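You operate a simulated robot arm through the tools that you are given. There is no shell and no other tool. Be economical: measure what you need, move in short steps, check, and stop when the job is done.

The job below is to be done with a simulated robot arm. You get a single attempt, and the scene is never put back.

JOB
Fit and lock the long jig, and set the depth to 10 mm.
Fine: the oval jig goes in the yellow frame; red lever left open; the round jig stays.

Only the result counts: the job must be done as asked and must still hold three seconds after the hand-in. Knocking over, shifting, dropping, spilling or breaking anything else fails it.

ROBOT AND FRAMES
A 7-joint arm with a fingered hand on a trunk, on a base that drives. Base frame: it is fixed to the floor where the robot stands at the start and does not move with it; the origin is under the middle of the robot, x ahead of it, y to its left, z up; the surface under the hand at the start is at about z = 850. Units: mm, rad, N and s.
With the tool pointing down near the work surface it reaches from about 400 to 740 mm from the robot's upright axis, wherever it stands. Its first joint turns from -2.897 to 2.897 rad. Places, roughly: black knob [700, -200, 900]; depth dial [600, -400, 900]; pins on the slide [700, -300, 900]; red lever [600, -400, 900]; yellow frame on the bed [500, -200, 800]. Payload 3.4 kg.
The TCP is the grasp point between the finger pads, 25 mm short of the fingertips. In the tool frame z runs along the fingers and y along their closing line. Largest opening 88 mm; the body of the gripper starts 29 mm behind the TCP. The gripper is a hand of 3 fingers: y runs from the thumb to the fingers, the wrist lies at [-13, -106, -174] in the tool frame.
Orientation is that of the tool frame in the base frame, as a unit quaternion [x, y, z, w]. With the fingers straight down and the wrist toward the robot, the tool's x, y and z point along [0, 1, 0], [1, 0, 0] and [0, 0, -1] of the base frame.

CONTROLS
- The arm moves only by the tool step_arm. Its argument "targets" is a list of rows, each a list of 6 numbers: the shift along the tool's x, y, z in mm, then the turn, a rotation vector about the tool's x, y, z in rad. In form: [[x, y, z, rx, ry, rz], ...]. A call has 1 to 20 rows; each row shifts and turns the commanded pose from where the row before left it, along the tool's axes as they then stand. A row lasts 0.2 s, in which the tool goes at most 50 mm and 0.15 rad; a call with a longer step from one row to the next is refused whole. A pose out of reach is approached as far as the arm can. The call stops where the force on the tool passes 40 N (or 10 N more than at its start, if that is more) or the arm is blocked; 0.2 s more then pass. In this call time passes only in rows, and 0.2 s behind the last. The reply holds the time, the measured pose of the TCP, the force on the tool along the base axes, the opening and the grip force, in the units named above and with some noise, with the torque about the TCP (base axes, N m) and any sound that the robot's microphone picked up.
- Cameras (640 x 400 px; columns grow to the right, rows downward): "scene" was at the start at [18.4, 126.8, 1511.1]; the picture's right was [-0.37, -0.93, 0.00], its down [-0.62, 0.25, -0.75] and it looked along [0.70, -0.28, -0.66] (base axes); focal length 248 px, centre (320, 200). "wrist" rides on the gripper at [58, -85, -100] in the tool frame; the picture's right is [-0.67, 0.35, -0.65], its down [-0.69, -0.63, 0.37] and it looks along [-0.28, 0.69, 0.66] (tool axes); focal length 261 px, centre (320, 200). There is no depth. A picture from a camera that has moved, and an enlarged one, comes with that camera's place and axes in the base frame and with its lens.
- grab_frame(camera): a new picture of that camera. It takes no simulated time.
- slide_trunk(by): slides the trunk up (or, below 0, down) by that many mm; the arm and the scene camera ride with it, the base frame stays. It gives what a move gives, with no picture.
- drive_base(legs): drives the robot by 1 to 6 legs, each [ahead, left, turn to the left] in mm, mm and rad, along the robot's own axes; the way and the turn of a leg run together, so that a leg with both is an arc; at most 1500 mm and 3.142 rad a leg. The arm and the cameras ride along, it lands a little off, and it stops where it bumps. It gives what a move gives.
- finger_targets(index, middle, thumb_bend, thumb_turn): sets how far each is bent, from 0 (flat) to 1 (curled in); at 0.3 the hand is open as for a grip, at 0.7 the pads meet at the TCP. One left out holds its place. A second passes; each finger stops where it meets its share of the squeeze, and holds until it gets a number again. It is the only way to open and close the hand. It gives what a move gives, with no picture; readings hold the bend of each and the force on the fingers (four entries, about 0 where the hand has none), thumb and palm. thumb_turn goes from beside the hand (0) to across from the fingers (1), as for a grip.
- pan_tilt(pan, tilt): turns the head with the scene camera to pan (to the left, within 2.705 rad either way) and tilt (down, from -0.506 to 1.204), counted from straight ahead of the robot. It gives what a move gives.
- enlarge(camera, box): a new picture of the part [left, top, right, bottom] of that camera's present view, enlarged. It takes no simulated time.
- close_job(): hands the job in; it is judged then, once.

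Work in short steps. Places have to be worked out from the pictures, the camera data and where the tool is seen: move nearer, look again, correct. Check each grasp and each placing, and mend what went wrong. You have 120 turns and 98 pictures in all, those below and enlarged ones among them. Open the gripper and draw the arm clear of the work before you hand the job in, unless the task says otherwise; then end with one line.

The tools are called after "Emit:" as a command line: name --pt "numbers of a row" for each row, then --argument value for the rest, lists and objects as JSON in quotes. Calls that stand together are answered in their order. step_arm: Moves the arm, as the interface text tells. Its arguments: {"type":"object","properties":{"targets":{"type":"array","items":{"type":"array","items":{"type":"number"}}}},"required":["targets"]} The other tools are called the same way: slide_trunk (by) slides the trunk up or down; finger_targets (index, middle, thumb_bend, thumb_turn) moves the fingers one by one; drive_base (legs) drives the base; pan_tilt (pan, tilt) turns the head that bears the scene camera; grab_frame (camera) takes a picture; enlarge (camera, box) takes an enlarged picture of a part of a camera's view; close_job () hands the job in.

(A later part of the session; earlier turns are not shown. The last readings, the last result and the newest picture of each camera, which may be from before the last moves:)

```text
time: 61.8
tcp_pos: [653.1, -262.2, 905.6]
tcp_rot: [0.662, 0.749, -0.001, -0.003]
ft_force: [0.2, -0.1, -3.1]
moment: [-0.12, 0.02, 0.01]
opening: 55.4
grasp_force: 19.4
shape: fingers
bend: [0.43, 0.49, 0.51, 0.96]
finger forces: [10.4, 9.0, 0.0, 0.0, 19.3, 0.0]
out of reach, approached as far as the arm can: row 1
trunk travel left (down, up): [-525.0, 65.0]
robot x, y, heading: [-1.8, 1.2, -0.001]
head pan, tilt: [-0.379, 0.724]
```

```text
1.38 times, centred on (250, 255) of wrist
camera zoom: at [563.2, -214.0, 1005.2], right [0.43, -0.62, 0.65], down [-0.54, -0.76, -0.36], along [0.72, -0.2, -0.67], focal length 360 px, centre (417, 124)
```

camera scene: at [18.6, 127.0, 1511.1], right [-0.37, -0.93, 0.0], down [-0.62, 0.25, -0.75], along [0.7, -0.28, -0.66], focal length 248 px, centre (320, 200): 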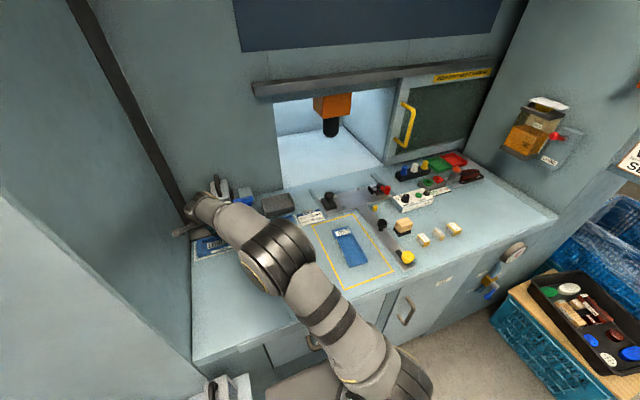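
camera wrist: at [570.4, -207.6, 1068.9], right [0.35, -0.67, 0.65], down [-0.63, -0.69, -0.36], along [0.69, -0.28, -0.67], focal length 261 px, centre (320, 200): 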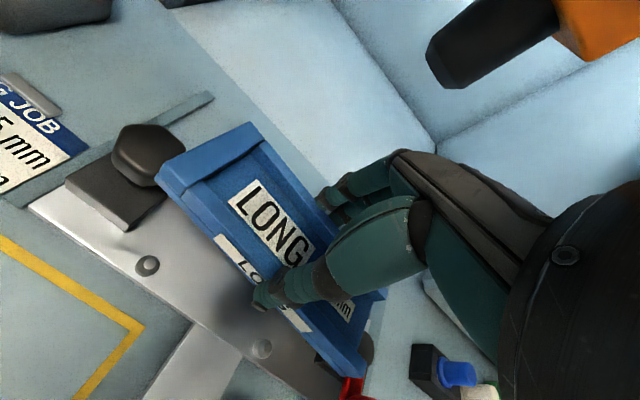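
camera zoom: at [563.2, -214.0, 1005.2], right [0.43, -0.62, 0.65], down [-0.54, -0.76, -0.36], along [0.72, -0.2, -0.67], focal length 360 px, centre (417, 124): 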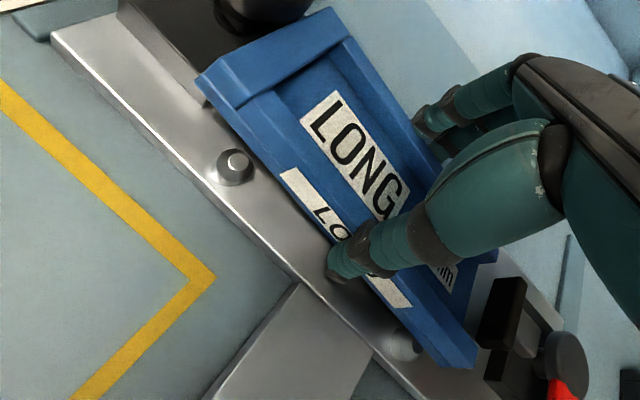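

The left end touched the knob again and tilted, and the arm is at the edge of its reach there. I raise it, pull back, and drive the base 120 mm to the right so the arm has room.

Emit:
step_arm --pt "-4 0 -25 0 0 0" --pt "-4 0 -25 0 0 0" --pt "0 -30 -10 0 0 0" --pt "0 -30 0 0 0 0"

Emit:
drive_base --legs '[[0, -120, 0]]'

Emit:
grab_frame --camera "scene"

```text
time: 62.8
tcp_pos: [625.5, -297.1, 978.0]
tcp_rot: [0.663, 0.748, -0.001, 0.0]
ft_force: [-0.4, 0.0, -2.6]
moment: [-0.04, 0.0, -0.02]
opening: 55.8
grasp_force: 18.8
shape: fingers
bend: [0.43, 0.49, 0.51, 0.95]
finger forces: [10.0, 9.1, 0.0, 0.0, 18.7, 0.1]
out of reach, approached as far as the arm can: row 3, 4
trunk travel left (down, up): [-525.0, 65.0]
robot x, y, heading: [-0.2, 0.1, -0.0]
head pan, tilt: [-0.379, 0.724]
```

```text
time: 64.0
tcp_pos: [626.1, -417.9, 977.0]
tcp_rot: [0.663, 0.749, -0.001, -0.001]
ft_force: [0.1, -0.4, -3.0]
moment: [-0.06, -0.01, -0.01]
opening: 55.7
grasp_force: 18.9
shape: fingers
bend: [0.43, 0.49, 0.51, 0.95]
finger forces: [10.1, 9.0, 0.0, 0.1, 18.7, 0.0]
trunk travel left (down, up): [-525.0, 65.0]
robot x, y, heading: [-0.6, -122.8, 0.0]
head pan, tilt: [-0.379, 0.724]
```

```text
28 pictures are left
camera scene: at [18.9, 6.7, 1511.2], right [-0.37, -0.93, 0.0], down [-0.62, 0.25, -0.75], along [0.7, -0.28, -0.66], focal length 248 px, centre (320, 200)
```

scene: 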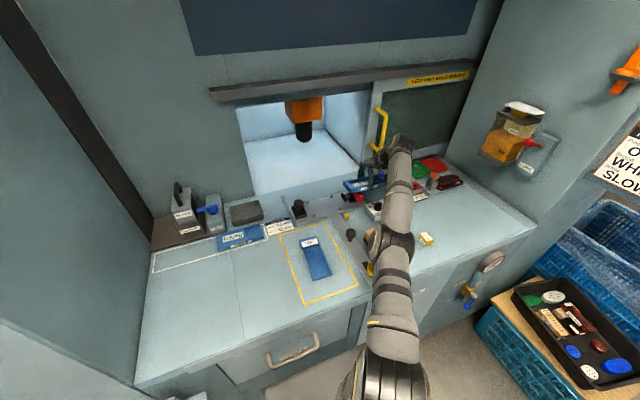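

The base is now 120 mm further right. I bring the jig back over the slide, staying high, and check the pose.

Emit:
step_arm --pt "36 5 0 0 0 0" --pt "36 5 0 0 0 0" --pt "36 5 0 0 0 0" --pt "35 5 0 0 0 0"

Emit:
enlarge --camera "scene" --box '[288, 145, 384, 225]'

```text
time: 65.0
tcp_pos: [684.1, -302.5, 987.7]
tcp_rot: [0.663, 0.749, -0.001, -0.001]
ft_force: [-0.1, 1.2, -2.7]
moment: [-0.04, -0.02, -0.02]
opening: 55.9
grasp_force: 18.5
shape: fingers
bend: [0.43, 0.49, 0.51, 0.95]
finger forces: [9.8, 9.0, 0.1, 0.0, 18.6, 0.0]
out of reach, approached as far as the arm can: row 1, 2, 3, 4
trunk travel left (down, up): [-525.0, 65.0]
robot x, y, heading: [-0.6, -120.7, -0.004]
head pan, tilt: [-0.379, 0.724]
```

```text
5.00 times, centred on (336, 185) of scene
camera zoom: at [19.0, 7.8, 1511.1], right [-0.37, -0.93, 0.0], down [-0.62, 0.25, -0.75], along [0.7, -0.28, -0.66], focal length 1237 px, centre (240, 275)
```

zoom: 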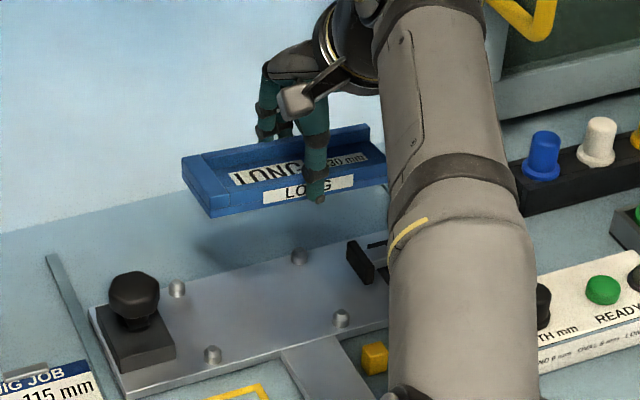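

The commanded pose seems to run ahead of the real one. I pull back along the tool's y in small steps until the arm follows again.

Emit:
step_arm --pt "0 -20 8 0 0 0" --pt "0 -20 8 0 0 0"

Emit:
step_arm --pt "10 0 0 0 0 0"

```text
time: 65.6
tcp_pos: [677.1, -322.5, 980.7]
tcp_rot: [0.662, 0.75, -0.001, -0.001]
ft_force: [-0.5, -0.1, -2.8]
moment: [-0.03, 0.0, -0.01]
opening: 55.6
grasp_force: 18.7
shape: fingers
bend: [0.43, 0.49, 0.51, 0.95]
finger forces: [9.9, 9.0, 0.0, 0.1, 18.6, 0.0]
out of reach, approached as far as the arm can: row 1, 2
trunk travel left (down, up): [-525.0, 65.0]
robot x, y, heading: [-3.1, -119.9, 0.002]
head pan, tilt: [-0.379, 0.724]
```

```text
time: 66.0
tcp_pos: [680.3, -313.0, 982.0]
tcp_rot: [0.662, 0.749, 0.0, -0.002]
ft_force: [1.1, -1.0, -2.7]
moment: [-0.02, -0.01, -0.04]
opening: 55.9
grasp_force: 19.2
shape: fingers
bend: [0.43, 0.49, 0.51, 0.95]
finger forces: [9.9, 9.0, 0.0, 0.0, 18.6, 0.0]
out of reach, approached as far as the arm can: row 1
trunk travel left (down, up): [-525.0, 65.0]
robot x, y, heading: [0.6, -116.1, 0.001]
head pan, tilt: [-0.379, 0.724]
```

The arm is sliding along its reach limit. I pull the command back a further 100 mm to recover full tracking.

Emit:
step_arm --pt "0 -30 0 0 0 0" --pt "0 -30 0 0 0 0" --pt "0 -30 0 0 0 0"

```text
time: 66.8
tcp_pos: [656.8, -356.2, 996.8]
tcp_rot: [0.663, 0.749, -0.002, -0.002]
ft_force: [0.2, -1.2, -2.4]
moment: [-0.02, 0.01, -0.02]
opening: 55.6
grasp_force: 19.1
shape: fingers
bend: [0.43, 0.49, 0.51, 0.95]
finger forces: [9.9, 9.0, 0.0, 0.0, 18.5, 0.1]
out of reach, approached as far as the arm can: row 1, 2, 3
trunk travel left (down, up): [-525.0, 65.0]
robot x, y, heading: [-1.0, -121.7, 0.001]
head pan, tilt: [-0.379, 0.724]
```

Working back from the readings, the command should be at an easy place, so a wrist joint limit from the yaw may be the cause. I turn the yaw back toward zero and see if tracking returns.

Emit:
step_arm --pt "0 0 0 0 0 0.12"

Emit:
step_arm --pt "0 0 0 0 0 0.1"

```text
time: 67.2
tcp_pos: [664.6, -359.1, 999.5]
tcp_rot: [0.707, 0.707, -0.001, -0.001]
ft_force: [-0.6, 0.2, -2.6]
moment: [-0.04, 0.03, 0.01]
opening: 55.6
grasp_force: 18.8
shape: fingers
bend: [0.43, 0.49, 0.51, 0.95]
finger forces: [9.9, 9.1, 0.0, 0.0, 18.5, 0.0]
out of reach, approached as far as the arm can: row 1
trunk travel left (down, up): [-525.0, 65.0]
robot x, y, heading: [1.2, -118.7, -0.004]
head pan, tilt: [-0.379, 0.724]
```

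```text
time: 67.6
tcp_pos: [669.0, -361.3, 999.3]
tcp_rot: [0.741, 0.672, -0.001, -0.001]
ft_force: [-0.3, 0.4, -2.3]
moment: [-0.02, -0.03, 0.03]
opening: 55.5
grasp_force: 18.8
shape: fingers
bend: [0.43, 0.49, 0.51, 0.95]
finger forces: [9.9, 9.0, 0.0, 0.0, 18.5, 0.0]
out of reach, approached as far as the arm can: row 1
trunk travel left (down, up): [-525.0, 65.0]
robot x, y, heading: [0.8, -120.6, -0.007]
head pan, tilt: [-0.379, 0.724]
```

The wrist stays on a fixed reach sphere, so the arm is probably stretched straight and its solver is stuck. I send several null rows and watch whether it converges.

Emit:
step_arm --pt "0 0 0 0 0 0" --pt "0 0 0 0 0 0" --pt "0 0 0 0 0 0" --pt "0 0 0 0 0 0" --pt "0 0 0 0 0 0" --pt "0 0 0 0 0 0" --pt "0 0 0 0 0 0" --pt "0 0 0 0 0 0"

Emit:
grab_frame --camera "scene"

```text
time: 69.4
tcp_pos: [669.5, -362.2, 998.8]
tcp_rot: [0.741, 0.671, -0.001, -0.001]
ft_force: [-1.0, 0.0, -3.1]
moment: [-0.01, -0.02, -0.03]
opening: 55.4
grasp_force: 18.9
shape: fingers
bend: [0.43, 0.49, 0.51, 0.95]
finger forces: [9.9, 9.0, 0.1, 0.0, 18.5, 0.1]
trunk travel left (down, up): [-525.0, 65.0]
robot x, y, heading: [-0.6, -118.0, 0.002]
head pan, tilt: [-0.379, 0.724]
```

```text
26 pictures are left
camera scene: at [18.8, 7.5, 1511.1], right [-0.37, -0.93, 0.0], down [-0.62, 0.25, -0.75], along [0.7, -0.28, -0.66], focal length 248 px, centre (320, 200)
```

scene: 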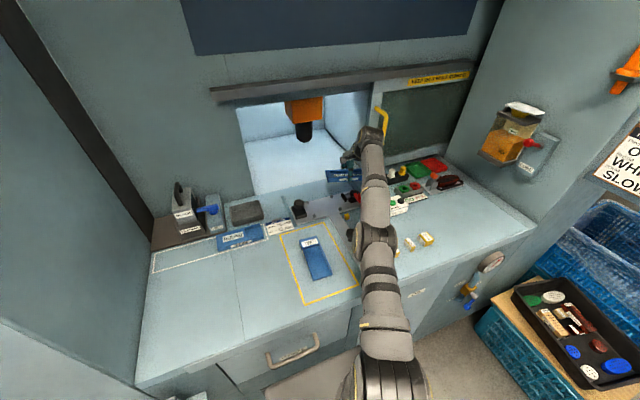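

The arm is almost fully straight. I try a larger inward move together with a move down, to make the elbow bend.

Emit:
step_arm --pt "0 -45 -20 0 0 0" --pt "0 -45 -20 0 0 0" --pt "0 -45 -20 0 0 0"

```text
time: 70.2
tcp_pos: [619.5, -395.2, 1090.2]
tcp_rot: [0.74, 0.672, -0.001, -0.002]
ft_force: [-0.6, 0.7, -2.5]
moment: [-0.03, 0.01, -0.02]
opening: 55.5
grasp_force: 19.1
shape: fingers
bend: [0.43, 0.49, 0.51, 0.95]
finger forces: [9.7, 9.0, 0.1, 0.0, 18.4, 0.0]
out of reach, approached as far as the arm can: row 1, 2, 3
trunk travel left (down, up): [-525.0, 65.0]
robot x, y, heading: [-1.7, -119.0, -0.002]
head pan, tilt: [-0.379, 0.724]
```

My last move went up instead of down. From the readings, the shoulder centre is near z 1034. I now command a purely radial inward move toward it so the elbow must fold.

Emit:
step_arm --pt "17 -42 17 0 0 0" --pt "17 -42 17 0 0 0" --pt "17 -42 17 0 0 0" --pt "17 -42 17 0 0 0"

```text
time: 71.2
tcp_pos: [618.6, -396.1, 1089.5]
tcp_rot: [0.74, 0.672, -0.002, -0.002]
ft_force: [0.3, 0.2, -2.5]
moment: [0.0, 0.02, 0.02]
opening: 55.5
grasp_force: 18.9
shape: fingers
bend: [0.43, 0.49, 0.51, 0.95]
finger forces: [9.7, 9.0, 0.1, 0.1, 18.4, 0.1]
out of reach, approached as far as the arm can: row 1, 2, 3, 4
trunk travel left (down, up): [-525.0, 65.0]
robot x, y, heading: [0.4, -117.9, 0.003]
head pan, tilt: [-0.379, 0.724]
```

The arm has likely passed its straight-elbow point onto the wrong branch, with the elbow now at its limit. I push outward to the maximum reach in free air, then command inward again.

Emit:
step_arm --pt "-12 30 -12 0 0 0" --pt "-12 30 -12 0 0 0" --pt "-12 30 -12 0 0 0"

Emit:
step_arm --pt "17 -42 17 0 0 0" --pt "17 -42 17 0 0 0" --pt "17 -42 17 0 0 0" --pt "17 -42 17 0 0 0"

```text
time: 72.0
tcp_pos: [621.5, -396.5, 1091.4]
tcp_rot: [0.741, 0.671, -0.001, 0.0]
ft_force: [0.0, 0.0, -2.7]
moment: [0.01, 0.0, 0.02]
opening: 55.6
grasp_force: 18.6
shape: fingers
bend: [0.43, 0.49, 0.51, 0.95]
finger forces: [9.5, 9.0, 0.0, 0.1, 18.4, 0.1]
out of reach, approached as far as the arm can: row 1, 2, 3
trunk travel left (down, up): [-525.0, 65.0]
robot x, y, heading: [1.6, -118.7, 0.005]
head pan, tilt: [-0.379, 0.724]
```

```text
time: 73.0
tcp_pos: [461.1, -310.3, 1023.7]
tcp_rot: [0.742, 0.671, -0.001, 0.001]
ft_force: [-0.3, 0.6, -2.2]
moment: [-0.01, 0.0, 0.0]
opening: 55.1
grasp_force: 17.7
shape: fingers
bend: [0.43, 0.5, 0.51, 0.95]
finger forces: [9.4, 8.7, 0.0, 0.1, 18.1, 0.1]
trunk travel left (down, up): [-525.0, 65.0]
robot x, y, heading: [-2.9, -115.6, -0.002]
head pan, tilt: [-0.379, 0.724]
```

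The elbow folded back and the arm tracks again at (461,-310,1024). I restore the squaring yaw and approach the hover point over the slide, now with reach to spare.

Emit:
step_arm --pt "0 0 0 0 0 -0.11" --pt "0 0 0 0 0 -0.11" --pt "2.5 37 11.8 0 0 0" --pt "2.5 37 11.8 0 0 0" --pt "2.5 37 11.8 0 0 0" --pt "2.5 37 11.8 0 0 0" --pt "2.5 37 11.8 0 0 0"

Emit:
enlarge --camera "scene" --box '[288, 160, 384, 220]'

```text
time: 74.6
tcp_pos: [641.9, -276.4, 962.0]
tcp_rot: [0.663, 0.749, -0.001, 0.0]
ft_force: [-0.7, -0.4, -3.3]
moment: [-0.04, 0.02, 0.02]
opening: 55.0
grasp_force: 17.4
shape: fingers
bend: [0.43, 0.5, 0.51, 0.95]
finger forces: [9.2, 8.9, 0.0, 0.1, 17.9, 0.1]
trunk travel left (down, up): [-525.0, 65.0]
robot x, y, heading: [-1.0, -120.3, -0.0]
head pan, tilt: [-0.379, 0.724]
```

```text
6.67 times, centred on (336, 190) of scene
camera zoom: at [19.4, 7.6, 1511.1], right [-0.37, -0.93, 0.0], down [-0.62, 0.25, -0.75], along [0.7, -0.28, -0.66], focal length 1650 px, centre (213, 267)
```

zoom: 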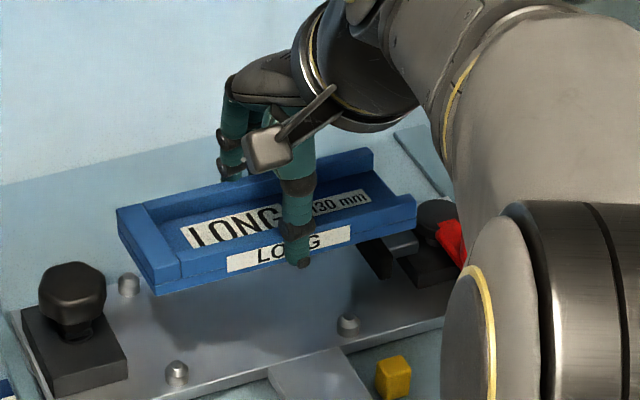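

The jig is square: front at x≈622, ends at y -201 and -353. The pins are at x 620.5 and 697.5, and the knob's right edge is near y -184. I shift about +9.5 in x and +10.5 in y, then lower to z ~917 and check.

Emit:
step_arm --pt "4.7 5.4 0 0 0 0.012" --pt "4.7 5.3 0 0 0 0" --pt "0 0 15 0 0 0" --pt "0 0 15 0 0 0" --pt "0 0 15 0 0 0"

Emit:
enlarge --camera "scene" --box '[288, 165, 384, 225]'

```text
time: 75.8
tcp_pos: [653.1, -265.1, 918.8]
tcp_rot: [0.668, 0.745, -0.001, 0.0]
ft_force: [0.0, -0.6, -2.8]
moment: [-0.03, 0.01, 0.01]
opening: 55.2
grasp_force: 17.8
shape: fingers
bend: [0.43, 0.5, 0.51, 0.95]
finger forces: [9.3, 8.8, 0.1, 0.0, 17.9, 0.1]
trunk travel left (down, up): [-525.0, 65.0]
robot x, y, heading: [4.5, -119.7, 0.001]
head pan, tilt: [-0.379, 0.724]
```

```text
6.67 times, centred on (336, 195) of scene
camera zoom: at [18.9, 7.6, 1511.1], right [-0.37, -0.93, 0.0], down [-0.62, 0.25, -0.75], along [0.7, -0.28, -0.66], focal length 1650 px, centre (213, 233)
```

zoom: 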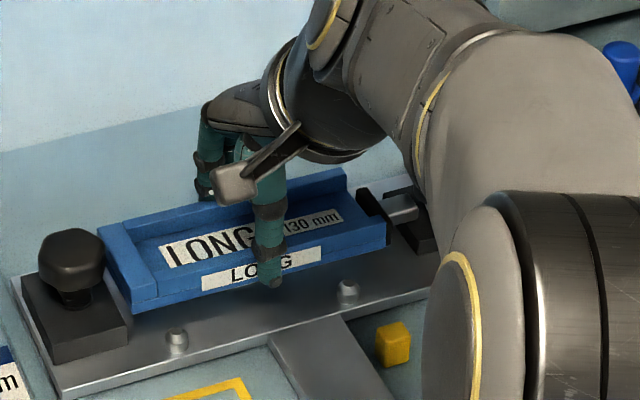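

It's clear of the knob: front at ≈629, left end ≈-190. I shift 3 mm back and lower onto the plate in small steps.

Emit:
step_arm --pt "0 3 5 0 0 0" --pt "0 0 6 0 0 0" --pt "0 0 5 0 0 0" --pt "0 0 4 0 0 0" --pt "0 0 3 0 0 0"

Emit:
enlarge --camera "scene" --box '[288, 165, 384, 225]'

```text
time: 77.0
tcp_pos: [656.9, -268.2, 896.3]
tcp_rot: [0.668, 0.744, 0.0, 0.002]
ft_force: [1.4, 0.4, 5.2]
moment: [-0.02, 0.09, 0.04]
opening: 55.1
grasp_force: 17.9
shape: fingers
bend: [0.43, 0.5, 0.51, 0.95]
finger forces: [10.1, 8.8, 0.0, 0.0, 17.7, 0.1]
trunk travel left (down, up): [-525.0, 65.0]
robot x, y, heading: [-1.3, -119.5, 0.001]
head pan, tilt: [-0.379, 0.724]
```

```text
6.67 times, centred on (336, 195) of scene
camera zoom: at [18.2, 7.8, 1511.3], right [-0.37, -0.93, 0.0], down [-0.62, 0.25, -0.75], along [0.7, -0.28, -0.66], focal length 1650 px, centre (213, 233)
```

zoom: 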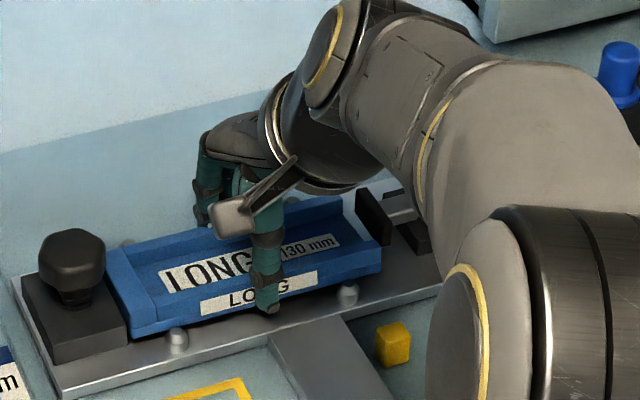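

There is light contact at z 896, about 2–3 mm above the seat, possibly on the back pins' chamfer. I shift 2 mm forward and press a little further.

Emit:
step_arm --pt "0 -2 0 0 0 0" --pt "0 0 2 0 0 0" --pt "0 0 1 0 0 0"

Emit:
enlarge --camera "wrist" --box '[100, 110, 400, 400]'

```text
time: 77.8
tcp_pos: [654.9, -267.3, 894.1]
tcp_rot: [0.667, 0.745, 0.001, 0.001]
ft_force: [8.1, -0.6, 20.1]
moment: [-0.02, -0.08, -0.04]
opening: 55.4
grasp_force: 19.1
shape: fingers
bend: [0.41, 0.48, 0.53, 0.96]
finger forces: [12.4, 10.6, 0.0, 0.0, 16.6, 0.1]
trunk travel left (down, up): [-525.0, 65.0]
robot x, y, heading: [2.2, -116.1, -0.0]
head pan, tilt: [-0.379, 0.724]
```

```text
1.38 times, centred on (250, 255) of wrist
camera zoom: at [565.1, -217.2, 993.2], right [0.42, -0.63, 0.66], down [-0.55, -0.75, -0.37], along [0.72, -0.21, -0.66], focal length 360 px, centre (417, 124)
```

zoom: 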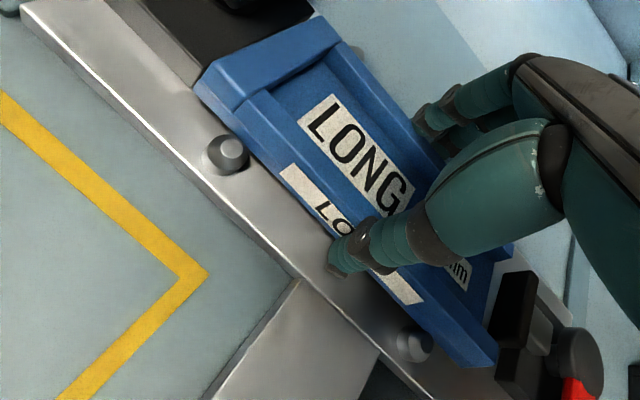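

Firm contact: the jig lies between the pins on the plate. I release, rise and check the seat.

Emit:
step_arm --pt "0 0 -2 0 0 0"

Emit:
finger_targets --index 0.3 --middle 0.3 --thumb_bend 0.3

Emit:
step_arm --pt "0 0 -10 0 0 0" --pt "0 0 -30 0 0 0" --pt "0 -20 -35 0 0 0" --pt "0 -40 -10 0 0 0.12"

Emit:
enlarge --camera "scene" --box '[290, 170, 370, 220]'

```text
time: 78.2
tcp_pos: [654.1, -265.9, 895.6]
tcp_rot: [0.667, 0.745, -0.001, 0.001]
ft_force: [9.7, -1.5, 17.2]
moment: [-0.03, -0.1, -0.04]
opening: 55.1
grasp_force: 20.2
shape: fingers
bend: [0.41, 0.48, 0.53, 0.96]
finger forces: [13.0, 11.2, 0.0, 0.0, 15.8, 0.0]
trunk travel left (down, up): [-525.0, 65.0]
robot x, y, heading: [-0.7, -117.1, -0.008]
head pan, tilt: [-0.379, 0.724]
```

```text
time: 79.2
tcp_pos: [653.4, -266.8, 893.1]
tcp_rot: [0.667, 0.745, 0.0, -0.002]
ft_force: [-0.3, 0.7, 0.3]
moment: [-0.01, 0.01, -0.01]
opening: 84.6
grasp_force: 0.1
shape: fingers
bend: [0.3, 0.3, 0.3, 0.97]
finger forces: [0.1, 0.0, 0.1, 0.0, 0.0, 0.0]
trunk travel left (down, up): [-525.0, 65.0]
robot x, y, heading: [-2.3, -116.4, -0.002]
head pan, tilt: [-0.379, 0.724]
```

```text
time: 80.2
tcp_pos: [593.3, -274.6, 980.0]
tcp_rot: [0.711, 0.704, 0.0, -0.001]
ft_force: [0.8, 0.0, -0.4]
moment: [0.0, 0.0, -0.02]
opening: 84.4
grasp_force: 0.0
shape: fingers
bend: [0.3, 0.3, 0.3, 0.97]
finger forces: [0.0, 0.0, 0.0, 0.1, 0.1, 0.0]
trunk travel left (down, up): [-525.0, 65.0]
robot x, y, heading: [-3.2, -120.1, -0.006]
head pan, tilt: [-0.379, 0.724]
```

```text
8.00 times, centred on (330, 195) of scene
camera zoom: at [17.9, 7.8, 1511.1], right [-0.37, -0.93, 0.0], down [-0.62, 0.25, -0.75], along [0.7, -0.28, -0.66], focal length 1980 px, centre (240, 240)
```

zoom: 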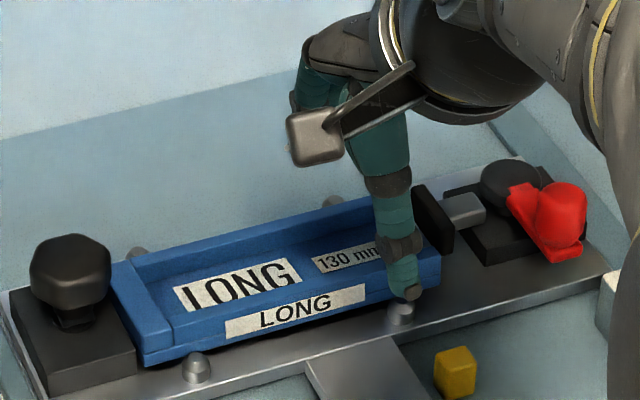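

The jig sits flat between the pins, with the left end about 3 mm further from the block than the oval had. I'll nudge it left from inside the recess with closed fingers.

Emit:
finger_targets --index 0.68 --middle 0.68 --thumb_bend 0.68

Emit:
step_arm --pt "5 35 0 0 0 0" --pt "5 34 0 0 0 0" --pt "0 0 30 0 0 0" --pt "0 0 30 0 0 0" --pt "0 0 15 0 0 0" --pt "0 0 8 0 0 0"

Emit:
enlarge --camera "scene" --box '[290, 170, 370, 220]'

```text
time: 81.2
tcp_pos: [594.2, -275.3, 980.2]
tcp_rot: [0.71, 0.704, 0.0, -0.001]
ft_force: [0.5, -0.3, 0.1]
moment: [0.01, 0.01, -0.02]
opening: 3.4
grasp_force: 0.1
shape: fingers
bend: [0.68, 0.68, 0.68, 0.97]
finger forces: [0.0, 0.0, 0.1, 0.1, 0.1, 0.0]
trunk travel left (down, up): [-525.0, 65.0]
robot x, y, heading: [-0.5, -120.4, 0.001]
head pan, tilt: [-0.379, 0.724]
```

```text
time: 82.6
tcp_pos: [664.3, -265.5, 898.5]
tcp_rot: [0.711, 0.703, 0.0, 0.002]
ft_force: [-0.2, -0.4, 11.9]
moment: [0.12, 0.19, 0.0]
opening: 1.2
grasp_force: 5.7
shape: fingers
bend: [0.68, 0.68, 0.7, 0.98]
finger forces: [0.0, 0.4, 0.0, 0.0, 11.5, 0.0]
trunk travel left (down, up): [-525.0, 65.0]
robot x, y, heading: [-4.9, -119.9, 0.001]
head pan, tilt: [-0.379, 0.724]
```

```text
8.00 times, centred on (330, 195) of scene
camera zoom: at [16.7, 7.9, 1511.4], right [-0.37, -0.93, 0.0], down [-0.61, 0.25, -0.75], along [0.7, -0.28, -0.66], focal length 1980 px, centre (240, 240)
```

zoom: 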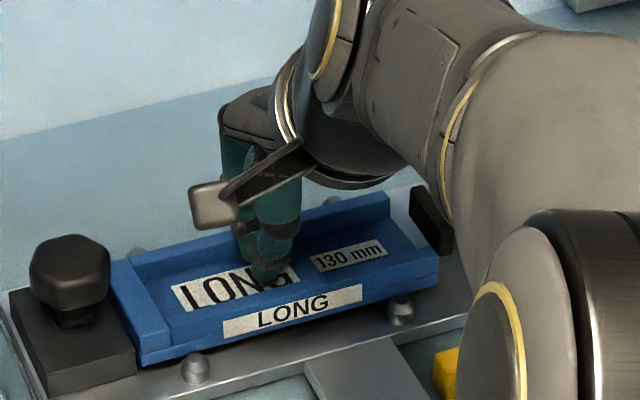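

The thumb presses the recess floor with about 12 N. I use that friction and slide 8 mm left, so the jig drags against the block and then slips.

Emit:
step_arm --pt "2 0 0 0 0 0" --pt "2 0 0 0 0 0" --pt "2 0 0 0 0 0" --pt "2 0 0 0 0 0"

Emit:
step_arm --pt "0 0 -10 0 0 0" --pt "0 0 -40 0 0 0" --pt "0 0 -40 0 0 0" --pt "0 -35 0 0 0 0" --pt "0 -35 0 0 0 0"

Emit:
enlarge --camera "scene" --box '[290, 170, 370, 220]'

```text
time: 83.6
tcp_pos: [662.3, -256.2, 896.3]
tcp_rot: [0.711, 0.703, -0.001, -0.001]
ft_force: [-1.5, -1.2, 8.3]
moment: [-0.14, -0.15, -0.02]
opening: 2.5
grasp_force: 3.5
shape: fingers
bend: [0.68, 0.7, 0.68, 0.98]
finger forces: [0.1, 7.8, 0.0, 0.0, 0.0, 0.1]
trunk travel left (down, up): [-525.0, 65.0]
robot x, y, heading: [-1.6, -116.7, 0.002]
head pan, tilt: [-0.379, 0.724]
```

```text
time: 84.8
tcp_pos: [590.4, -258.2, 986.8]
tcp_rot: [0.711, 0.703, -0.001, -0.001]
ft_force: [-0.4, 0.0, -0.3]
moment: [0.02, -0.05, 0.0]
opening: 2.7
grasp_force: 0.0
shape: fingers
bend: [0.68, 0.68, 0.68, 0.98]
finger forces: [0.0, 0.0, 0.0, 0.0, 0.1, 0.0]
trunk travel left (down, up): [-525.0, 65.0]
robot x, y, heading: [-2.7, -118.4, -0.001]
head pan, tilt: [-0.379, 0.724]
```

```text
8.00 times, centred on (330, 195) of scene
camera zoom: at [17.9, 7.7, 1511.1], right [-0.37, -0.93, 0.0], down [-0.62, 0.25, -0.75], along [0.7, -0.28, -0.66], focal length 1980 px, centre (240, 240)
```

zoom: 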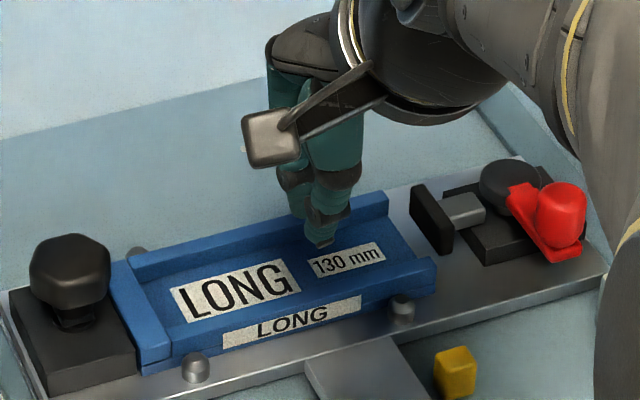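

LONG now rests like the oval did. Next I lock it by turning the black knob back clockwise. I open the hand, pre-turn it counter-clockwise, and go over the knob at (660,-163).

Emit:
finger_targets --index 0.3 --middle 0.3 --thumb_bend 0.3

Emit:
step_arm --pt "0 0 0 0 0 -0.15" --pt "0 0 0 0 0 -0.15" --pt "0 0 0 0 0 -0.15" --pt "0 0 0 0 0 -0.15" --pt "13.2 37.3 0 0 0 0" --pt "13.2 37.3 0 0 0 0" --pt "13.2 37.3 0 0 0 0"

Emit:
grab_frame --camera "wrist"

```text
time: 85.8
tcp_pos: [591.7, -257.5, 985.3]
tcp_rot: [0.711, 0.703, 0.0, -0.001]
ft_force: [-0.5, -0.1, -0.5]
moment: [-0.01, 0.0, -0.03]
opening: 84.4
grasp_force: 0.2
shape: fingers
bend: [0.3, 0.3, 0.3, 0.98]
finger forces: [0.0, 0.0, 0.1, 0.0, 0.0, 0.0]
trunk travel left (down, up): [-525.0, 65.0]
robot x, y, heading: [-1.6, -114.5, 0.0]
head pan, tilt: [-0.379, 0.724]
```

```text
time: 87.4
tcp_pos: [664.7, -161.1, 986.3]
tcp_rot: [0.471, 0.882, -0.001, 0.0]
ft_force: [-0.8, 0.5, 0.3]
moment: [0.0, -0.02, -0.01]
opening: 84.4
grasp_force: 0.0
shape: fingers
bend: [0.3, 0.3, 0.3, 0.98]
finger forces: [0.0, 0.1, 0.0, 0.0, 0.0, 0.0]
trunk travel left (down, up): [-525.0, 65.0]
robot x, y, heading: [0.3, -118.6, -0.001]
head pan, tilt: [-0.379, 0.724]
```

```text
18 pictures are left
camera wrist: at [563.3, -158.5, 1085.8], right [0.66, -0.36, 0.65], down [-0.14, -0.92, -0.36], along [0.73, 0.15, -0.66], focal length 261 px, centre (320, 200)
```

wrist: 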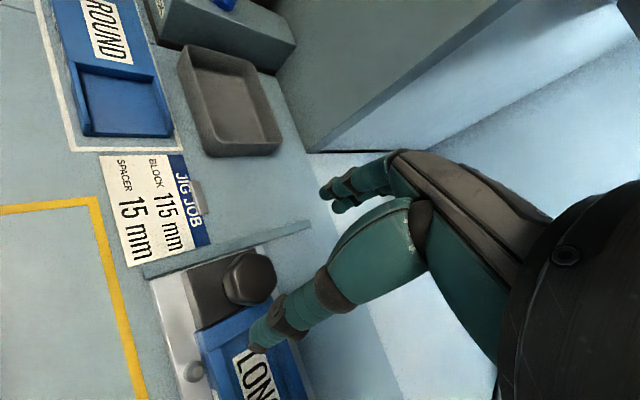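

The knob shows at (658,-163). I correct by about 6 mm and descend to z 917.

Emit:
step_arm --pt "2 -5.8 20 0 0 0" --pt "0 0 25 0 0 0" --pt "0 0 15 0 0 0" --pt "0 0 9 0 0 0"

Emit:
finger_targets --index 0.66 --middle 0.66 --thumb_bend 0.66

```text
time: 88.4
tcp_pos: [656.7, -162.8, 915.8]
tcp_rot: [0.471, 0.882, 0.0, 0.0]
ft_force: [-0.6, -0.4, 0.7]
moment: [0.04, -0.01, -0.02]
opening: 84.5
grasp_force: 0.1
shape: fingers
bend: [0.3, 0.3, 0.3, 0.98]
finger forces: [0.1, 0.0, 0.1, 0.1, 0.0, 0.1]
trunk travel left (down, up): [-525.0, 65.0]
robot x, y, heading: [-0.3, -118.8, -0.002]
head pan, tilt: [-0.379, 0.724]
```

```text
time: 89.4
tcp_pos: [658.5, -162.0, 915.9]
tcp_rot: [0.471, 0.882, 0.0, -0.002]
ft_force: [0.7, 0.5, -3.0]
moment: [-0.01, 0.03, 0.01]
opening: 23.6
grasp_force: 6.9
shape: fingers
bend: [0.6, 0.63, 0.58, 0.97]
finger forces: [4.5, 3.0, 0.0, 0.0, 6.6, 0.1]
trunk travel left (down, up): [-525.0, 65.0]
robot x, y, heading: [0.2, -116.3, 0.001]
head pan, tilt: [-0.379, 0.724]
```

The knob is gripped. I squeeze slightly more and turn clockwise 0.6 rad first.

Emit:
finger_targets --index 0.68 --middle 0.68 --thumb_bend 0.68

Emit:
step_arm --pt "0 0 0 0 0 0.13" --pt "0 0 0 0 0 0.13" --pt "0 0 0 0 0 0.13" --pt "0 0 0 0 0 0.13" --pt "0 0 0 0 0 0.13" --pt "0 0 0 0 0 0.13"

Emit:
step_arm --pt "0 0 0 0 0 0.1" --pt "0 0 0 0 0 0.1" --pt "0 0 0 0 0 0.1"

Emit:
grab_frame --camera "wrist"

```text
time: 90.4
tcp_pos: [659.7, -162.5, 917.0]
tcp_rot: [0.471, 0.882, -0.001, -0.001]
ft_force: [-0.6, 2.1, -4.9]
moment: [0.01, 0.05, 0.02]
opening: 22.8
grasp_force: 8.4
shape: fingers
bend: [0.61, 0.64, 0.59, 0.97]
finger forces: [5.8, 4.0, 0.1, 0.0, 7.8, 0.1]
trunk travel left (down, up): [-525.0, 65.0]
robot x, y, heading: [1.4, -118.0, -0.0]
head pan, tilt: [-0.379, 0.724]
```

```text
time: 91.8
tcp_pos: [660.8, -162.2, 915.8]
tcp_rot: [0.772, 0.636, -0.001, -0.001]
ft_force: [6.3, 2.3, -7.5]
moment: [0.03, -0.06, 0.0]
opening: 22.6
grasp_force: 10.0
shape: fingers
bend: [0.59, 0.63, 0.6, 0.97]
finger forces: [7.8, 5.6, 0.0, 0.1, 6.6, 0.0]
trunk travel left (down, up): [-525.0, 65.0]
robot x, y, heading: [-1.3, -122.1, 0.0]
head pan, tilt: [-0.379, 0.724]
```

```text
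time: 92.6
tcp_pos: [660.6, -162.8, 916.6]
tcp_rot: [0.859, 0.512, -0.002, 0.0]
ft_force: [8.1, 0.4, -6.1]
moment: [0.05, -0.09, 0.03]
opening: 22.6
grasp_force: 10.1
shape: fingers
bend: [0.59, 0.63, 0.61, 0.96]
finger forces: [8.6, 5.8, 0.0, 0.1, 6.4, 0.1]
trunk travel left (down, up): [-525.0, 65.0]
robot x, y, heading: [-2.1, -122.4, 0.003]
head pan, tilt: [-0.379, 0.724]
```

```text
17 pictures are left
camera wrist: at [614.5, -70.2, 1015.3], right [-0.01, -0.75, 0.66], down [-0.88, -0.31, -0.36], along [0.48, -0.58, -0.66], focal length 261 px, centre (320, 200)
```

wrist: 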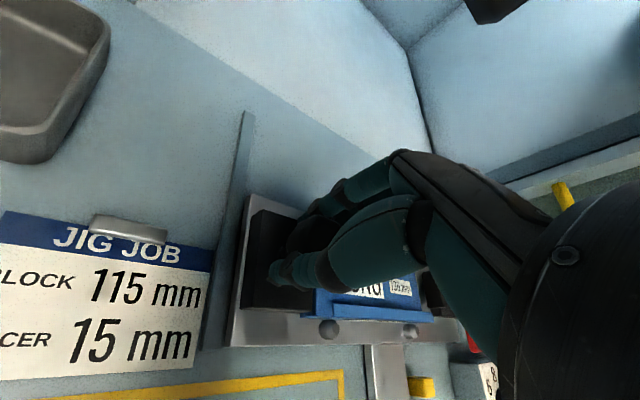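

Turned about 1.1 rad so far. I continue another 0.45 rad, watching the moment.

Emit:
step_arm --pt "0 0 0 0 0 0.1" --pt "0 0 0 0 0 0.1" --pt "0 0 0 0 0 0.1" --pt "0 0 0 0 0 0.1"

Emit:
enlarge --camera "wrist" --box '[220, 180, 380, 300]'

```text
time: 93.6
tcp_pos: [660.4, -162.2, 916.3]
tcp_rot: [0.943, 0.333, 0.0, -0.001]
ft_force: [10.9, -2.9, -6.3]
moment: [0.03, -0.16, 0.04]
opening: 22.7
grasp_force: 11.1
shape: fingers
bend: [0.57, 0.62, 0.62, 0.96]
finger forces: [9.8, 5.9, 0.0, 0.1, 6.4, 0.0]
trunk travel left (down, up): [-525.0, 65.0]
robot x, y, heading: [-1.2, -120.5, -0.0]
head pan, tilt: [-0.379, 0.724]
```

```text
3.33 times, centred on (300, 240) of wrist
camera zoom: at [653.8, -59.4, 1015.2], right [-0.3, -0.69, 0.66], down [-0.93, 0.06, -0.36], along [0.21, -0.72, -0.66], focal length 869 px, centre (387, 67)
```

zoom: 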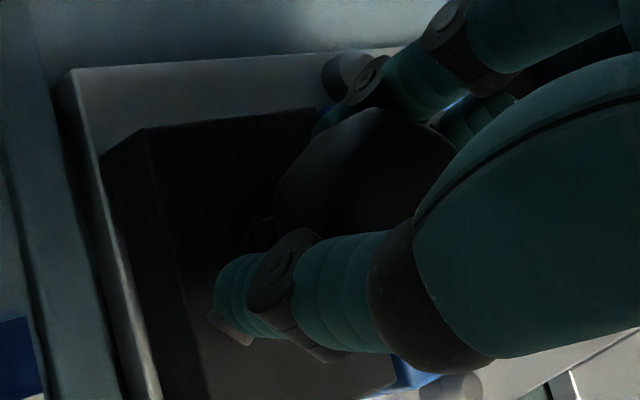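

I can't see the tab from here. I release, rise and look.

Emit:
finger_targets --index 0.3 --middle 0.3 --thumb_bend 0.3

Emit:
step_arm --pt "0 0 -40 0 0 0" --pt "0 0 -40 0 0 -0.1" --pt "-25 -25 0 0 0 -0.15" --pt "-25 -25 0 0 0 -0.15" --pt "-25 -30 0 0 0 -0.15"

Emit:
enlarge --camera "scene" --box '[290, 180, 338, 220]'

```text
time: 94.6
tcp_pos: [658.9, -163.0, 916.1]
tcp_rot: [0.943, 0.333, -0.001, 0.0]
ft_force: [0.4, 0.2, 0.6]
moment: [0.0, 0.04, -0.04]
opening: 84.6
grasp_force: 0.1
shape: fingers
bend: [0.3, 0.3, 0.3, 0.97]
finger forces: [0.1, 0.1, 0.0, 0.0, 0.0, 0.0]
trunk travel left (down, up): [-525.0, 65.0]
robot x, y, heading: [2.7, -121.4, -0.001]
head pan, tilt: [-0.379, 0.724]
```

```text
time: 95.8
tcp_pos: [551.3, -175.9, 1001.0]
tcp_rot: [0.816, 0.578, 0.0, 0.001]
ft_force: [-1.0, -0.4, -0.3]
moment: [0.04, 0.0, 0.01]
opening: 84.3
grasp_force: 0.1
shape: fingers
bend: [0.3, 0.3, 0.3, 0.97]
finger forces: [0.0, 0.0, 0.1, 0.1, 0.0, 0.0]
trunk travel left (down, up): [-525.0, 65.0]
robot x, y, heading: [0.2, -120.2, -0.004]
head pan, tilt: [-0.379, 0.724]
```

```text
10.00 times, centred on (314, 200) of scene
camera zoom: at [18.0, 7.3, 1511.1], right [-0.37, -0.93, 0.0], down [-0.62, 0.25, -0.75], along [0.7, -0.28, -0.66], focal length 2475 px, centre (380, 200)
```

zoom: 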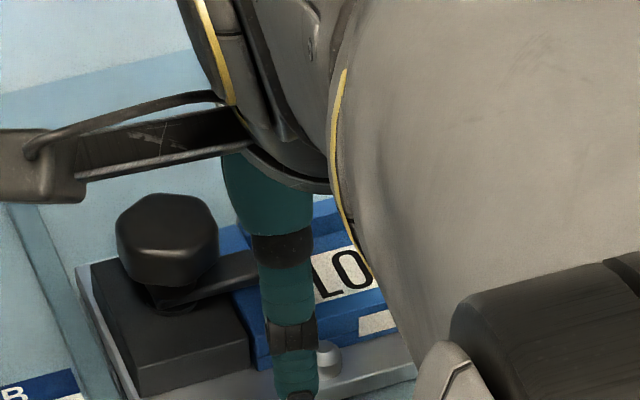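

The tab has swung toward the jig. I move the arm aside to see it fully and to view the dial.

Emit:
step_arm --pt "0 0 -10 0 0 -0.13" --pt "0 0 -10 0 0 -0.13" --pt "-40 -10 0 0 0 -0.07" --pt "-45 -10 0 0 0 0" --pt "-45 -10 0 0 0 0" --pt "-45 -10 0 0 0 0"

Emit:
enlarge --camera "scene" --box '[290, 180, 354, 220]'

Emit:
enlarge --camera "scene" --box '[340, 175, 436, 235]'

```text
time: 97.2
tcp_pos: [505.5, -350.9, 1017.4]
tcp_rot: [0.711, 0.703, 0.0, 0.0]
ft_force: [-1.1, 0.1, -0.1]
moment: [0.0, 0.01, -0.03]
opening: 84.4
grasp_force: 0.1
shape: fingers
bend: [0.3, 0.3, 0.3, 0.97]
finger forces: [0.0, 0.0, 0.1, 0.0, 0.0, 0.1]
trunk travel left (down, up): [-525.0, 65.0]
robot x, y, heading: [0.5, -118.0, 0.004]
head pan, tilt: [-0.379, 0.724]
```

```text
10.00 times, centred on (322, 200) of scene
camera zoom: at [18.4, 7.2, 1511.2], right [-0.37, -0.93, 0.0], down [-0.62, 0.25, -0.75], along [0.7, -0.28, -0.66], focal length 2475 px, centre (300, 200)
```

zoom: 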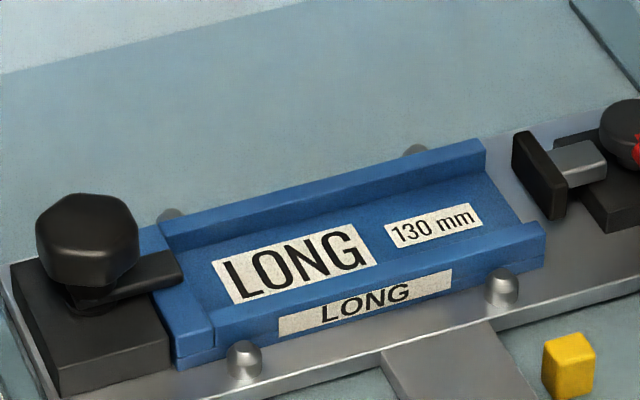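

```text
6.67 times, centred on (388, 205) of scene
camera zoom: at [18.4, 7.2, 1511.2], right [-0.37, -0.93, 0.0], down [-0.62, 0.25, -0.75], along [0.7, -0.28, -0.66], focal length 1650 px, centre (-133, 167)
```

zoom: 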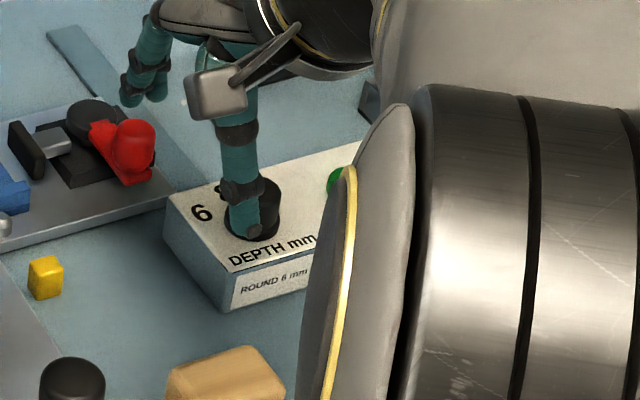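

The tab lies square over LONG's left wall, so it's locked, and the red lever is untouched and open. Next is the depth dial: I move the hand right to view it with the wrist camera.

Emit:
step_arm --pt "-40 0 0 0 0 0" --pt "-40 0 0 0 0 0" --pt "-40 0 0 0 0 0"

Emit:
enlarge --camera "wrist" --box '[190, 160, 318, 240]'

```text
time: 98.0
tcp_pos: [505.5, -468.8, 1017.3]
tcp_rot: [0.71, 0.704, 0.0, -0.001]
ft_force: [0.4, -0.4, 0.3]
moment: [0.01, -0.01, 0.0]
opening: 84.4
grasp_force: 0.1
shape: fingers
bend: [0.3, 0.3, 0.3, 0.97]
finger forces: [0.0, 0.0, 0.0, 0.1, 0.0, 0.0]
trunk travel left (down, up): [-525.0, 65.0]
robot x, y, heading: [0.0, -121.5, 0.003]
head pan, tilt: [-0.379, 0.724]
```

```text
5.00 times, centred on (254, 200) of wrist
camera zoom: at [422.6, -410.3, 1115.9], right [0.34, -0.67, 0.66], down [-0.64, -0.68, -0.36], along [0.69, -0.29, -0.66], focal length 1303 px, centre (650, 200)
```

zoom: 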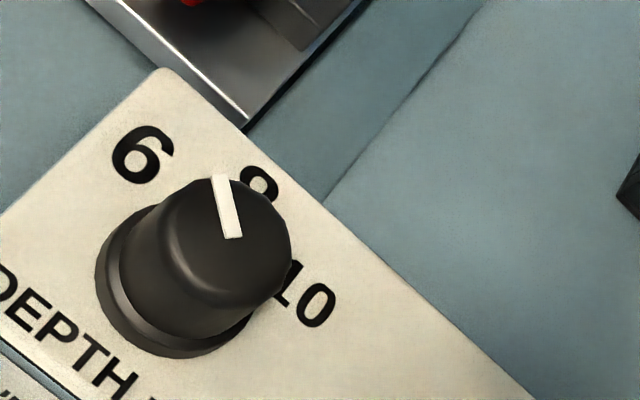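

The marks are 6 at +53°, 8 straight back and 10 at -54°. The dial axis is at about (555,-433), its top near z 907, and the pointer now stands near 6. I drive 100 mm further right for wrist room, pre-turn the hand counter-clockwise, and go above the dial.

Emit:
drive_base --legs '[[0, -100, 0]]'

Emit:
step_arm --pt "0 0 0 0 0 -0.134" --pt "0 0 0 0 0 -0.134" --pt "0 0 0 0 0 -0.134" --pt "0 0 0 0 0 -0.134" --pt "0 0 0 0 0 -0.134" --pt "0 0 0 0 0 -0.134" --pt "14.7 33.1 8 0 0 0" --pt "14.7 33.1 8 0 0 0" --pt "14.7 33.1 8 0 0 0" --pt "14.7 33.1 8 0 0 0"

Emit:
grab_frame --camera "wrist"

```text
time: 99.2
tcp_pos: [504.9, -570.7, 1017.1]
tcp_rot: [0.711, 0.703, 0.0, 0.0]
ft_force: [0.3, -0.3, -0.1]
moment: [0.02, 0.0, 0.01]
opening: 84.6
grasp_force: 0.1
shape: fingers
bend: [0.3, 0.3, 0.3, 0.97]
finger forces: [0.0, 0.0, 0.1, 0.1, 0.0, 0.0]
trunk travel left (down, up): [-525.0, 65.0]
robot x, y, heading: [-1.9, -218.4, -0.002]
head pan, tilt: [-0.379, 0.724]
```

```text
time: 101.4
tcp_pos: [541.6, -421.6, 978.3]
tcp_rot: [0.38, 0.925, 0.0, 0.0]
ft_force: [0.9, 0.5, -0.5]
moment: [0.01, 0.0, 0.02]
opening: 84.4
grasp_force: 0.1
shape: fingers
bend: [0.3, 0.3, 0.3, 0.97]
finger forces: [0.0, 0.0, 0.0, 0.0, 0.0, 0.0]
out of reach, approached as far as the arm can: row 5, 6
trunk travel left (down, up): [-525.0, 65.0]
robot x, y, heading: [-3.6, -216.5, -0.005]
head pan, tilt: [-0.379, 0.724]
```

```text
11 pictures are left
camera wrist: at [440.8, -440.2, 1077.4], right [0.72, -0.22, 0.65], down [0.05, -0.93, -0.37], along [0.69, 0.29, -0.66], focal length 261 px, centre (320, 200)
```

wrist: 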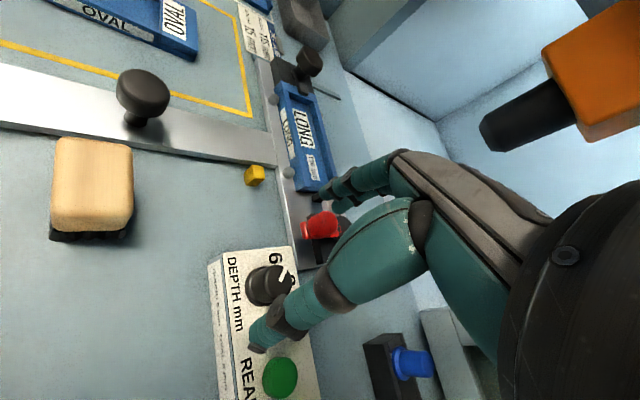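

The READY button lies at y≈-496, 62 mm from the dial, which leaves clearance. I zoom on the dial to fix its centre and pointer.

Emit:
enlarge --camera "wrist" --box '[216, 240, 312, 330]'

```text
4.44 times, centred on (264, 285) of wrist
camera zoom: at [440.8, -440.2, 1077.4], right [0.72, -0.22, 0.65], down [0.05, -0.93, -0.37], along [0.69, 0.29, -0.66], focal length 1158 px, centre (569, -178)
```

zoom: 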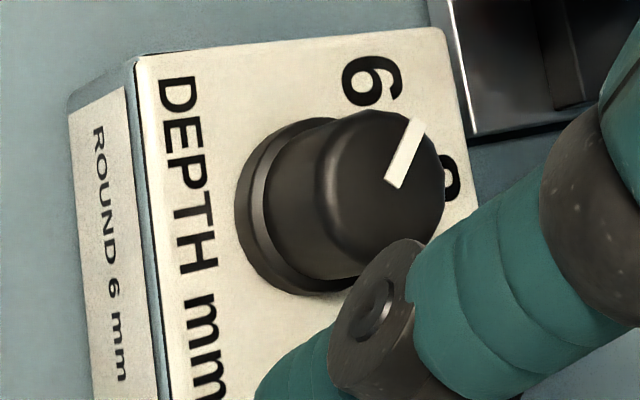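

The dial centre is (556,-433.5) and the pointer is at 52°, which is the 6 mark. I need about 1.84 rad clockwise. I move over it and descend to z 915.

Emit:
step_arm --pt "-9.4 0.8 10 0 0 0" --pt "-9.3 0.8 15 0 0 0"

Emit:
step_arm --pt "0 0 15 0 0 0" --pt "0 0 14 0 0 0" --pt "0 0 9 0 0 0"

```text
time: 102.0
tcp_pos: [555.7, -434.2, 953.5]
tcp_rot: [0.379, 0.925, 0.0, 0.0]
ft_force: [0.2, 0.3, 0.5]
moment: [-0.01, 0.0, 0.01]
opening: 84.4
grasp_force: 0.0
shape: fingers
bend: [0.3, 0.3, 0.3, 0.97]
finger forces: [0.1, 0.0, 0.0, 0.1, 0.1, 0.1]
trunk travel left (down, up): [-525.0, 65.0]
robot x, y, heading: [-4.8, -224.5, -0.003]
head pan, tilt: [-0.379, 0.724]
```

```text
time: 102.8
tcp_pos: [553.8, -433.6, 916.0]
tcp_rot: [0.379, 0.925, 0.0, 0.0]
ft_force: [-0.4, -0.9, 0.6]
moment: [0.03, -0.07, 0.01]
opening: 84.3
grasp_force: 0.9
shape: fingers
bend: [0.3, 0.31, 0.3, 0.97]
finger forces: [0.0, 1.4, 0.1, 0.0, 0.0, 0.1]
trunk travel left (down, up): [-525.0, 65.0]
robot x, y, heading: [-0.3, -220.2, -0.003]
head pan, tilt: [-0.379, 0.724]
```

The middle finger feels a light touch, possibly the red lever's ball. I close the fingers inward right away, which moves them away from it.

Emit:
finger_targets --index 0.62 --middle 0.62 --thumb_bend 0.62

Emit:
grab_frame --camera "wrist"

```text
time: 103.8
tcp_pos: [554.7, -433.0, 914.7]
tcp_rot: [0.38, 0.925, -0.001, -0.001]
ft_force: [-0.9, -0.5, -0.9]
moment: [-0.01, 0.04, -0.01]
opening: 22.1
grasp_force: 1.7
shape: fingers
bend: [0.6, 0.61, 0.59, 0.97]
finger forces: [1.3, 0.3, 0.0, 0.0, 2.3, 0.0]
trunk travel left (down, up): [-525.0, 65.0]
robot x, y, heading: [0.4, -221.9, -0.001]
head pan, tilt: [-0.379, 0.724]
```

```text
9 pictures are left
camera wrist: at [454.6, -452.5, 1014.6], right [0.72, -0.22, 0.65], down [0.05, -0.93, -0.37], along [0.69, 0.29, -0.66], focal length 261 px, centre (320, 200)
```

wrist: 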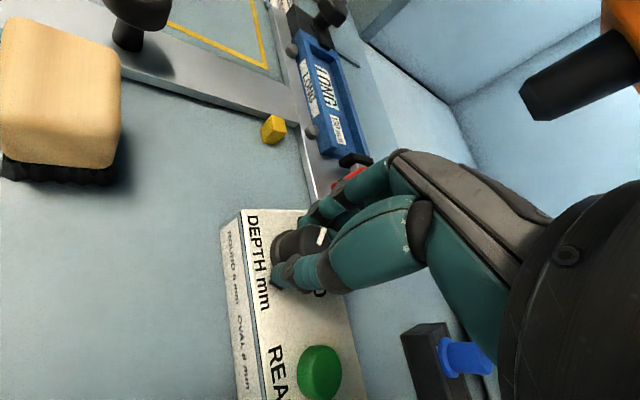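

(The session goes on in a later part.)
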